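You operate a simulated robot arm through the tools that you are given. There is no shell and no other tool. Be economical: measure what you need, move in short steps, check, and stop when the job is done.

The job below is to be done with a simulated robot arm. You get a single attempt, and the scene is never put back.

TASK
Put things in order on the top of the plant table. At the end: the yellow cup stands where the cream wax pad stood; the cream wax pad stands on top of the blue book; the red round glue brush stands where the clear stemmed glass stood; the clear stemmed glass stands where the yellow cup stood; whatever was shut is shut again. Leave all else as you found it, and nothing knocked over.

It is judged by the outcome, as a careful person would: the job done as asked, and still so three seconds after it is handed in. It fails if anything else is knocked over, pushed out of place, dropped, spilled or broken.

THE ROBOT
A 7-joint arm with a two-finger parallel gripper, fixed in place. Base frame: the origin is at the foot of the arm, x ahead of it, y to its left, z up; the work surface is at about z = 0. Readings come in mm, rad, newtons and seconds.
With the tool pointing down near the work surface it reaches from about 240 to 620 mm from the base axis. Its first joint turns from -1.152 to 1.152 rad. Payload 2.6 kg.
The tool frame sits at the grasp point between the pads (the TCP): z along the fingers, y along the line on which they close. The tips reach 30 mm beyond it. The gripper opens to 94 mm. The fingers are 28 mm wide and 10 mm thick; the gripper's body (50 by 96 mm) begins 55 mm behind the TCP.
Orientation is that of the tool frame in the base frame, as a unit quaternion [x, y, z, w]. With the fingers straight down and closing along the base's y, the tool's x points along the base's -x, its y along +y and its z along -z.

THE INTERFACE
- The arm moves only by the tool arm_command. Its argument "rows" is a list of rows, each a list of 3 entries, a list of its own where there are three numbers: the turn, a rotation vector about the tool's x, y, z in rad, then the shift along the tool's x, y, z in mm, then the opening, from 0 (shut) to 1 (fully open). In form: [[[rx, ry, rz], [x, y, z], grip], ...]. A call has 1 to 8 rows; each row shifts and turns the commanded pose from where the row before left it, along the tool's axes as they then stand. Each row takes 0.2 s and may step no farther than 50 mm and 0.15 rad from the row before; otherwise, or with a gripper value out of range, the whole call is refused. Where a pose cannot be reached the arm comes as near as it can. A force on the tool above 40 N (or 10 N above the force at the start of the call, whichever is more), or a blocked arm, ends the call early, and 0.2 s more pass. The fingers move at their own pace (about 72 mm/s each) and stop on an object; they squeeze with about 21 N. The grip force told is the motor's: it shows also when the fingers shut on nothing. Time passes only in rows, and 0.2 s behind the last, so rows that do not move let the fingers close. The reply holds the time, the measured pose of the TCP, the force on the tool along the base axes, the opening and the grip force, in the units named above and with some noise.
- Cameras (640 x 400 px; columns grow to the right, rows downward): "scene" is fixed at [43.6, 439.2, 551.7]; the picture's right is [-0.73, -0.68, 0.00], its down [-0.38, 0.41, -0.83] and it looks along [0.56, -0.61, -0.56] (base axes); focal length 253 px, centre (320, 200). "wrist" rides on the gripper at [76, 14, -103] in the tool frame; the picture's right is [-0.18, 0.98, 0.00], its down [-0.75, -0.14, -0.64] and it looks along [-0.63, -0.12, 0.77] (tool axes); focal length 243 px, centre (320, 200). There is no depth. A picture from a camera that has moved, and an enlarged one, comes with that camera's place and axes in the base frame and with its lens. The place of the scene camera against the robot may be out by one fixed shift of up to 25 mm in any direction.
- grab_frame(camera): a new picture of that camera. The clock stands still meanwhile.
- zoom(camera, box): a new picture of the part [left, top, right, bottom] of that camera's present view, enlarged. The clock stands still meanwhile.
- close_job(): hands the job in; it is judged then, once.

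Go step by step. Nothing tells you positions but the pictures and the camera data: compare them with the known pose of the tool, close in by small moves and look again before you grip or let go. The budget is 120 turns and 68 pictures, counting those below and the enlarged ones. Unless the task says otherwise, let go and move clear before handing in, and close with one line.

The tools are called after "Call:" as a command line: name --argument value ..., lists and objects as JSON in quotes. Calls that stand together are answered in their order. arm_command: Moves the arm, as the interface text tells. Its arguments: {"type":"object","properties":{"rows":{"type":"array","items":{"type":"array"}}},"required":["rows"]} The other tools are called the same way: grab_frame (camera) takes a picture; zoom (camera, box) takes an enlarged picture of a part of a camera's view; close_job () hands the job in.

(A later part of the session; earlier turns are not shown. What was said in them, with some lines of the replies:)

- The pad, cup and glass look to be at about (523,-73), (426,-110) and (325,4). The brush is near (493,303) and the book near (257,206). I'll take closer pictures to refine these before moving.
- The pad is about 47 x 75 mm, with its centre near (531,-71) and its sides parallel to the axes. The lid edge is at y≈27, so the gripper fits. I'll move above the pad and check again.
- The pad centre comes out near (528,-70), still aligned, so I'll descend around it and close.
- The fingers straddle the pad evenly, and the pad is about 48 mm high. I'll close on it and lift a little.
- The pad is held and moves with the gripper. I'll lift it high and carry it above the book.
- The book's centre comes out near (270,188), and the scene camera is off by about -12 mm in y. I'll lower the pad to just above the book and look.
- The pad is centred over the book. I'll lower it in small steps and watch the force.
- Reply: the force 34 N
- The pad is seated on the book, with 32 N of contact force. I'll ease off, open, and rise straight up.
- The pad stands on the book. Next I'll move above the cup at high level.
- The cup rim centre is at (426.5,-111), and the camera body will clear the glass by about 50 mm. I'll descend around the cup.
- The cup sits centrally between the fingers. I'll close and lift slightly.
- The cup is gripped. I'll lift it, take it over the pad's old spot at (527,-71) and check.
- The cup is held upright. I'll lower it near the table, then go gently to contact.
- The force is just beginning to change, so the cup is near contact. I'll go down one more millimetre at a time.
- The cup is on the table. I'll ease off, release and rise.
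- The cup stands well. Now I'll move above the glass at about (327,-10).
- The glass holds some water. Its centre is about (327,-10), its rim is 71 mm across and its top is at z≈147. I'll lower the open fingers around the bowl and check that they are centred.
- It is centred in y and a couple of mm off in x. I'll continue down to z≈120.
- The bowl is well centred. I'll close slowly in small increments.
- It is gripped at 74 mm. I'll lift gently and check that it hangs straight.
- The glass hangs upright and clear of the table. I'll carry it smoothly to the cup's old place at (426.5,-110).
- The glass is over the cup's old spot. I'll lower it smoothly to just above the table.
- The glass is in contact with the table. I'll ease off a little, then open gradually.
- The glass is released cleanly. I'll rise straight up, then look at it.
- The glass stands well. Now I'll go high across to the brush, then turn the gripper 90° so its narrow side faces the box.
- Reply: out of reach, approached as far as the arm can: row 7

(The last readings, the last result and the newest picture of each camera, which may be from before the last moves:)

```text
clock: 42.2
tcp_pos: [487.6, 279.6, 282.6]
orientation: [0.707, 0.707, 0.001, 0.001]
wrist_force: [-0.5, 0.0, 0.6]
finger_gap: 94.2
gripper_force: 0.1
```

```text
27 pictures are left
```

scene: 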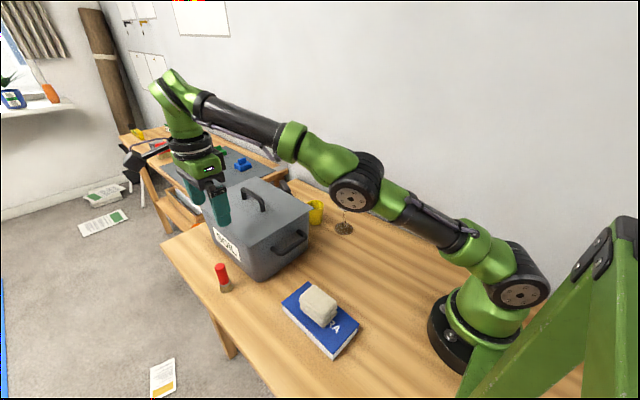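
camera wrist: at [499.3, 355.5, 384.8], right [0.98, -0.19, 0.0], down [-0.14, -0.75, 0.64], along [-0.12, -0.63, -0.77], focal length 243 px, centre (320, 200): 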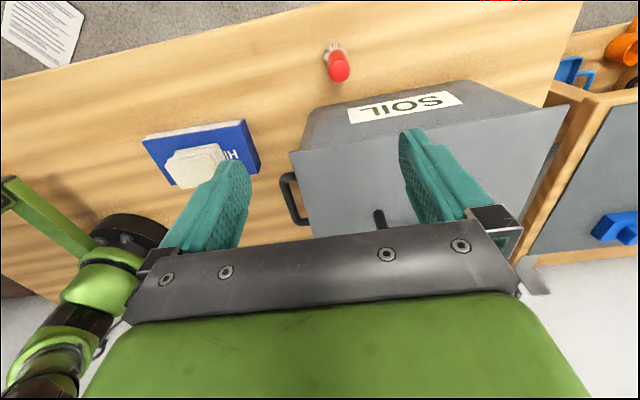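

The brush comes out near (504,290). I'll descend partway, where reach is better, and re-measure.

Call:
arm_command --rows '[[[0, 0, 0], [0, 0, 40], 1], [[0, 0, 0], [0, 10, 40], 1], [[0, 0, 0], [0, 0, 25], 1], [[0, 0, 0], [0, 0, 0], 1]]'

Call:
grab_frame --camera "wrist"

Call:
zoom --camera "scene" --box '[150, 170, 310, 300]'

```text
clock: 43.2
tcp_pos: [496.6, 279.2, 175.8]
orientation: [0.707, 0.708, 0.0, -0.001]
wrist_force: [0.1, 0.1, -0.3]
finger_gap: 93.9
gripper_force: 0.0
```

```text
26 pictures are left
camera wrist: at [510.2, 353.8, 278.1], right [0.98, -0.18, 0.0], down [-0.14, -0.75, 0.64], along [-0.12, -0.63, -0.77], focal length 243 px, centre (320, 200)
```

wrist: 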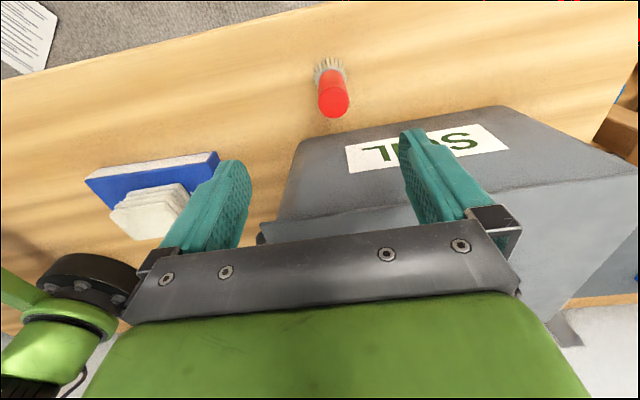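

```text
3.08 times, centred on (230, 235) of scene
camera zoom: at [43.6, 439.2, 551.7], right [-0.73, -0.68, 0.0], down [-0.38, 0.41, -0.83], along [0.56, -0.61, -0.56], focal length 778 px, centre (597, 92)
```

zoom: 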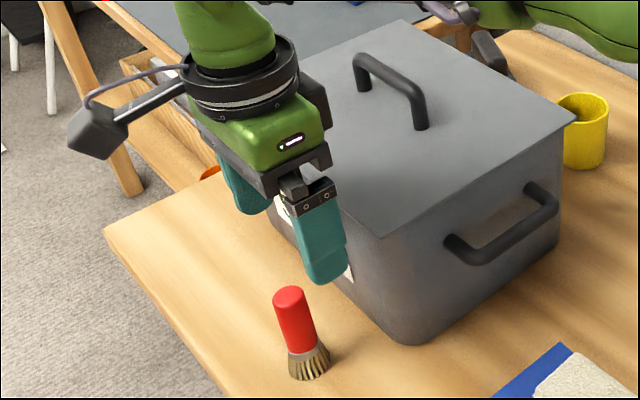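

The brush is at (507,288). I'll shift over it and descend to handle height.

Call:
arm_command --rows '[[[0, 0, 0], [9, 10, 15], 1], [[0, 0, 0], [0, 0, 30], 1], [[0, 0, 0], [0, 0, 20], 1], [[0, 0, 0], [0, 0, 0], 1]]'

Call:
grab_frame --camera "wrist"

```text
clock: 44.2
tcp_pos: [505.2, 291.3, 111.9]
orientation: [0.708, 0.706, 0.0, 0.0]
wrist_force: [0.2, -0.2, -0.1]
finger_gap: 94.1
gripper_force: 0.0
```

```text
24 pictures are left
camera wrist: at [518.5, 365.4, 214.2], right [0.98, -0.18, 0.0], down [-0.14, -0.75, 0.64], along [-0.12, -0.63, -0.77], focal length 243 px, centre (320, 200)
```

wrist: 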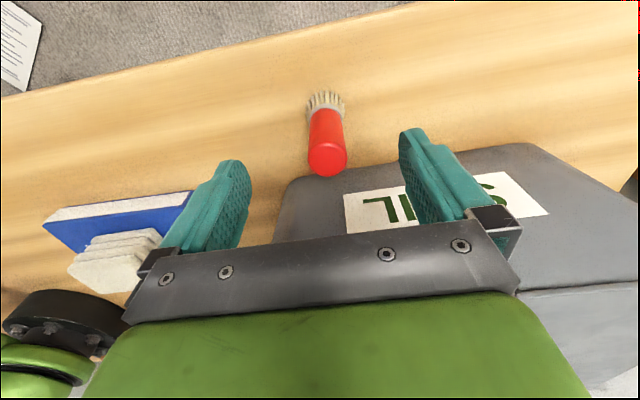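

It is well aligned, so I'll descend to z≈58 and close gently.

Call:
arm_command --rows '[[[0, 0, 0], [-1, 2, 27], 1], [[0, 0, 0], [0, 0, 27], 1], [[0, 0, 0], [0, 0, 0], 1], [[0, 0, 0], [0, 0, 0], 0.6], [[0, 0, 0], [0, 0, 0], 0.45], [[0, 0, 0], [0, 0, 0], 0.35], [[0, 0, 0], [0, 0, 0], 0.2], [[0, 0, 0], [0, 0, 0], 0]]'

Call:
arm_command --rows '[[[0, 0, 0], [0, 0, 0], 0], [[0, 0, 0], [0, 0, 0], 0]]'

Call:
grab_frame --camera "wrist"

Call:
zoom --camera "scene" --box '[170, 210, 270, 310]'

```text
clock: 46.0
tcp_pos: [507.7, 288.6, 56.4]
orientation: [0.707, 0.707, 0.001, 0.0]
wrist_force: [0.3, -0.1, -0.2]
finger_gap: 23.9
gripper_force: 20.7
```

```text
clock: 46.6
tcp_pos: [507.2, 288.7, 57.8]
orientation: [0.707, 0.707, 0.0, 0.0]
wrist_force: [0.5, -0.3, -0.8]
finger_gap: 24.2
gripper_force: 20.8
```

```text
23 pictures are left
camera wrist: at [520.9, 364.1, 160.1], right [0.98, -0.18, 0.0], down [-0.14, -0.75, 0.64], along [-0.12, -0.63, -0.77], focal length 243 px, centre (320, 200)
```

wrist: 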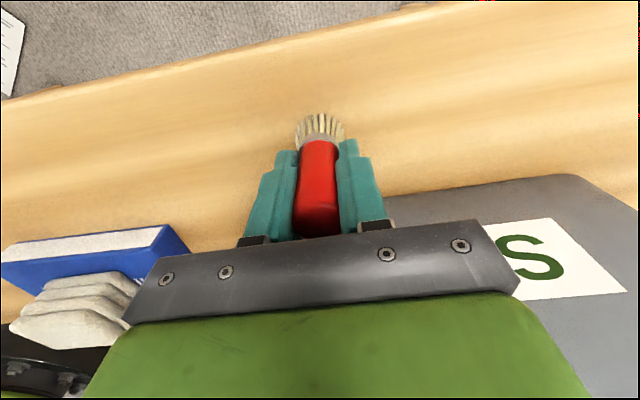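

```text
4.00 times, centred on (220, 260) of scene
camera zoom: at [43.6, 439.2, 551.7], right [-0.73, -0.68, 0.0], down [-0.38, 0.41, -0.83], along [0.56, -0.61, -0.56], focal length 1012 px, centre (720, -40)
```

zoom: 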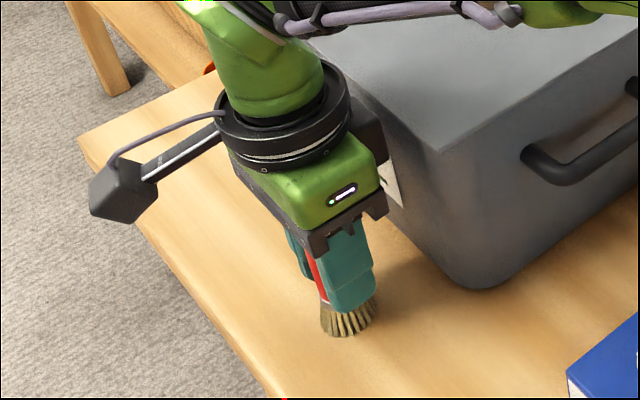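

The brush is gripped at mid-handle. I'll lift it, pull back in x around the box corner, then carry it over in y.

Call:
arm_command --rows '[[[0, 0, 0], [0, 0, -15], 0], [[0, 0, 0], [0, 0, -35], 0], [[0, 0, 0], [0, 0, -35], 0], [[0, 0, 0], [0, -25, -25], 0], [[0, 0, 0], [0, -40, -15], 0], [[0, 0, 0], [0, -40, 0], 0], [[0, 0, 0], [0, -40, 0], 0], [[0, 0, 0], [0, -20, 0], 0]]'

Call:
arm_command --rows '[[[0, 0, 0], [-35, -2, 0], 0], [[0, 0, 0], [-40, -2, 0], 0], [[0, 0, 0], [-40, -2, 0], 0], [[0, 0, 0], [-40, -3, 0], 0], [[0, 0, 0], [-40, -3, 0], 0], [[0, 0, 0], [-40, -3, 0], 0], [[0, 0, 0], [-35, -2, 0], 0], [[0, 0, 0], [-28, 0, 0], 0]]'

Call:
grab_frame --camera "scene"

```text
clock: 48.4
tcp_pos: [343.3, 288.8, 183.8]
orientation: [0.707, 0.708, 0.0, 0.001]
wrist_force: [0.7, -0.1, -0.1]
finger_gap: 23.9
gripper_force: 21.1
```

```text
clock: 50.2
tcp_pos: [325.4, -8.0, 181.6]
orientation: [0.706, 0.708, -0.001, 0.001]
wrist_force: [-0.2, -0.6, -1.4]
finger_gap: 24.2
gripper_force: 20.8
```

```text
21 pictures are left
```

scene: 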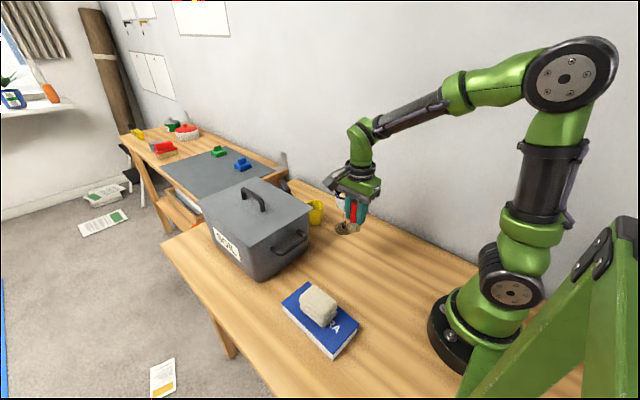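

The brush is above the glass's old place at (324.5,-10). I'll lower it to near contact.

Call:
arm_command --rows '[[[0, 0, 0], [-1, -0.5, 35], 0], [[0, 0, 0], [0, 0, 40], 0], [[0, 0, 0], [0, 0, 30], 0], [[0, 0, 0], [0, 0, 12], 0], [[0, 0, 0], [0, 0, 0], 0], [[0, 0, 0], [0, 0, 0], 0]]'

Call:
zoom --camera "scene" --box '[300, 190, 400, 275]'

```text
clock: 51.6
tcp_pos: [326.2, -10.0, 66.8]
orientation: [0.707, 0.707, 0.0, 0.0]
wrist_force: [0.0, -0.7, -1.4]
finger_gap: 23.7
gripper_force: 21.0
```

```text
4.71 times, centred on (350, 232) of scene
camera zoom: at [43.6, 439.2, 551.7], right [-0.73, -0.68, 0.0], down [-0.38, 0.41, -0.83], along [0.56, -0.61, -0.56], focal length 1190 px, centre (179, 47)
```

zoom: 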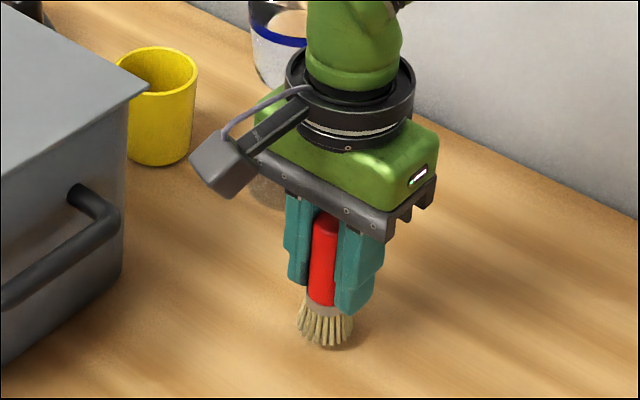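

Call:
arm_command --rows '[[[0, 0, 0], [0, 0, 4], 0], [[0, 0, 0], [0, 0, 2], 0], [[0, 0, 0], [0, 0, 1], 0], [[0, 0, 0], [0, 0, 1], 0], [[0, 0, 0], [0, 0, 0], 0]]'

```text
clock: 52.8
tcp_pos: [325.0, -10.7, 58.4]
orientation: [0.707, 0.707, 0.0, 0.0]
wrist_force: [-0.1, -0.1, -0.9]
finger_gap: 23.9
gripper_force: 21.3
```

The brush isn't touching yet, so I'll keep lowering by millimetres.

Call:
arm_command --rows '[[[0, 0, 0], [0, 0, 1], 0], [[0, 0, 0], [0, 0, 0.7], 0], [[0, 0, 0], [0, 0, 0], 0]]'

```text
clock: 53.6
tcp_pos: [326.2, -11.3, 57.0]
orientation: [0.707, 0.707, 0.0, 0.0]
wrist_force: [-1.6, 0.6, 10.7]
finger_gap: 23.9
gripper_force: 20.9
```

It is in contact at 11 N. I'll ease off slightly, open, and rise straight up.

Call:
arm_command --rows '[[[0, 0, 0], [0, 0, -0.7], 0], [[0, 0, 0], [0, 0, 0], 0.35], [[0, 0, 0], [0, 0, 0], 0.6], [[0, 0, 0], [0, 0, 0], 0.8], [[0, 0, 0], [0, 0, 0], 0.8], [[0, 0, 0], [0, 0, -30], 0.8], [[0, 0, 0], [0, 0, -45], 0.8], [[0, 0, 0], [0, 0, -45], 0.8]]'

Call:
arm_command --rows '[[[0, 0, 0], [0, 0, -45], 0.8], [[0, 0, 0], [0, 0, -45], 0.8], [[0, 0, 0], [0, 0, 0], 0.8]]'

Call:
grab_frame --camera "scene"

Call:
zoom --camera "scene" --box '[200, 170, 400, 365]'

Call:
grab_frame --camera "wrist"

```text
clock: 55.4
tcp_pos: [325.4, -9.4, 178.4]
orientation: [0.707, 0.707, -0.001, 0.001]
wrist_force: [0.0, 1.0, 0.0]
finger_gap: 75.4
gripper_force: 0.1
```

```text
clock: 56.2
tcp_pos: [325.3, -10.3, 266.7]
orientation: [0.707, 0.707, 0.0, 0.0]
wrist_force: [0.2, -0.1, -0.9]
finger_gap: 75.2
gripper_force: 0.0
```

```text
19 pictures are left
```

scene: 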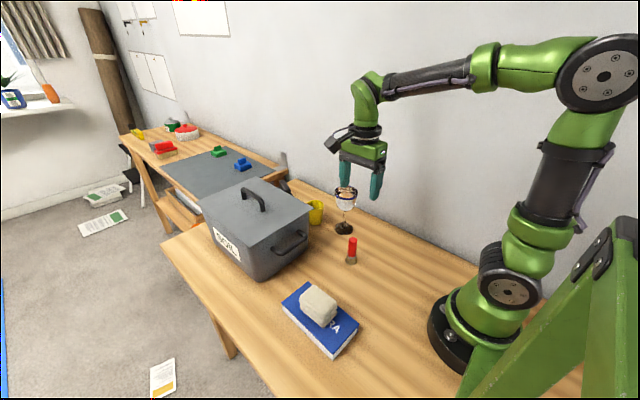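

```text
2.05 times, centred on (300, 268) of scene
camera zoom: at [43.6, 439.2, 551.7], right [-0.73, -0.68, 0.0], down [-0.38, 0.41, -0.83], along [0.56, -0.61, -0.56], focal length 519 px, centre (361, 62)
```

zoom: 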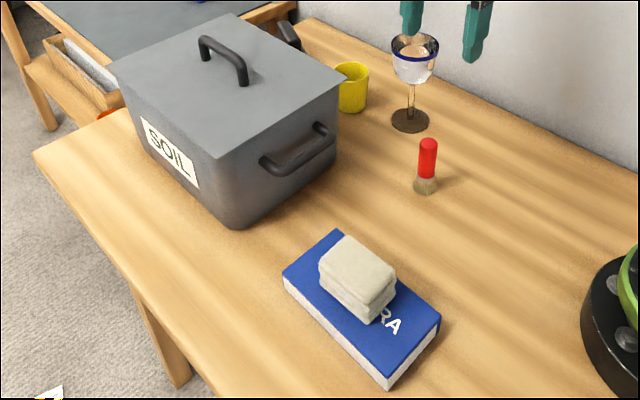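

```text
17 pictures are left
camera wrist: at [338.4, 64.0, 370.0], right [0.98, -0.18, 0.0], down [-0.14, -0.75, 0.64], along [-0.12, -0.63, -0.77], focal length 243 px, centre (320, 200)
```

wrist: 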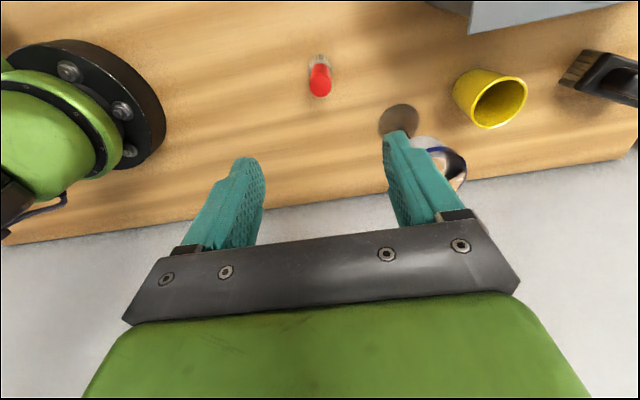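

All four items stand upright in their new places, the box is still shut, and the arm is clear, so I'm handing in.

Call:
close_job

```text
The job is handed in.
```

The job is done and handed in: the cup is where the pad stood, the pad is on the blue book, the glass is where the cup stood, and the brush is where the glass stood. I never opened the box, and nothing was knocked over or spilled.
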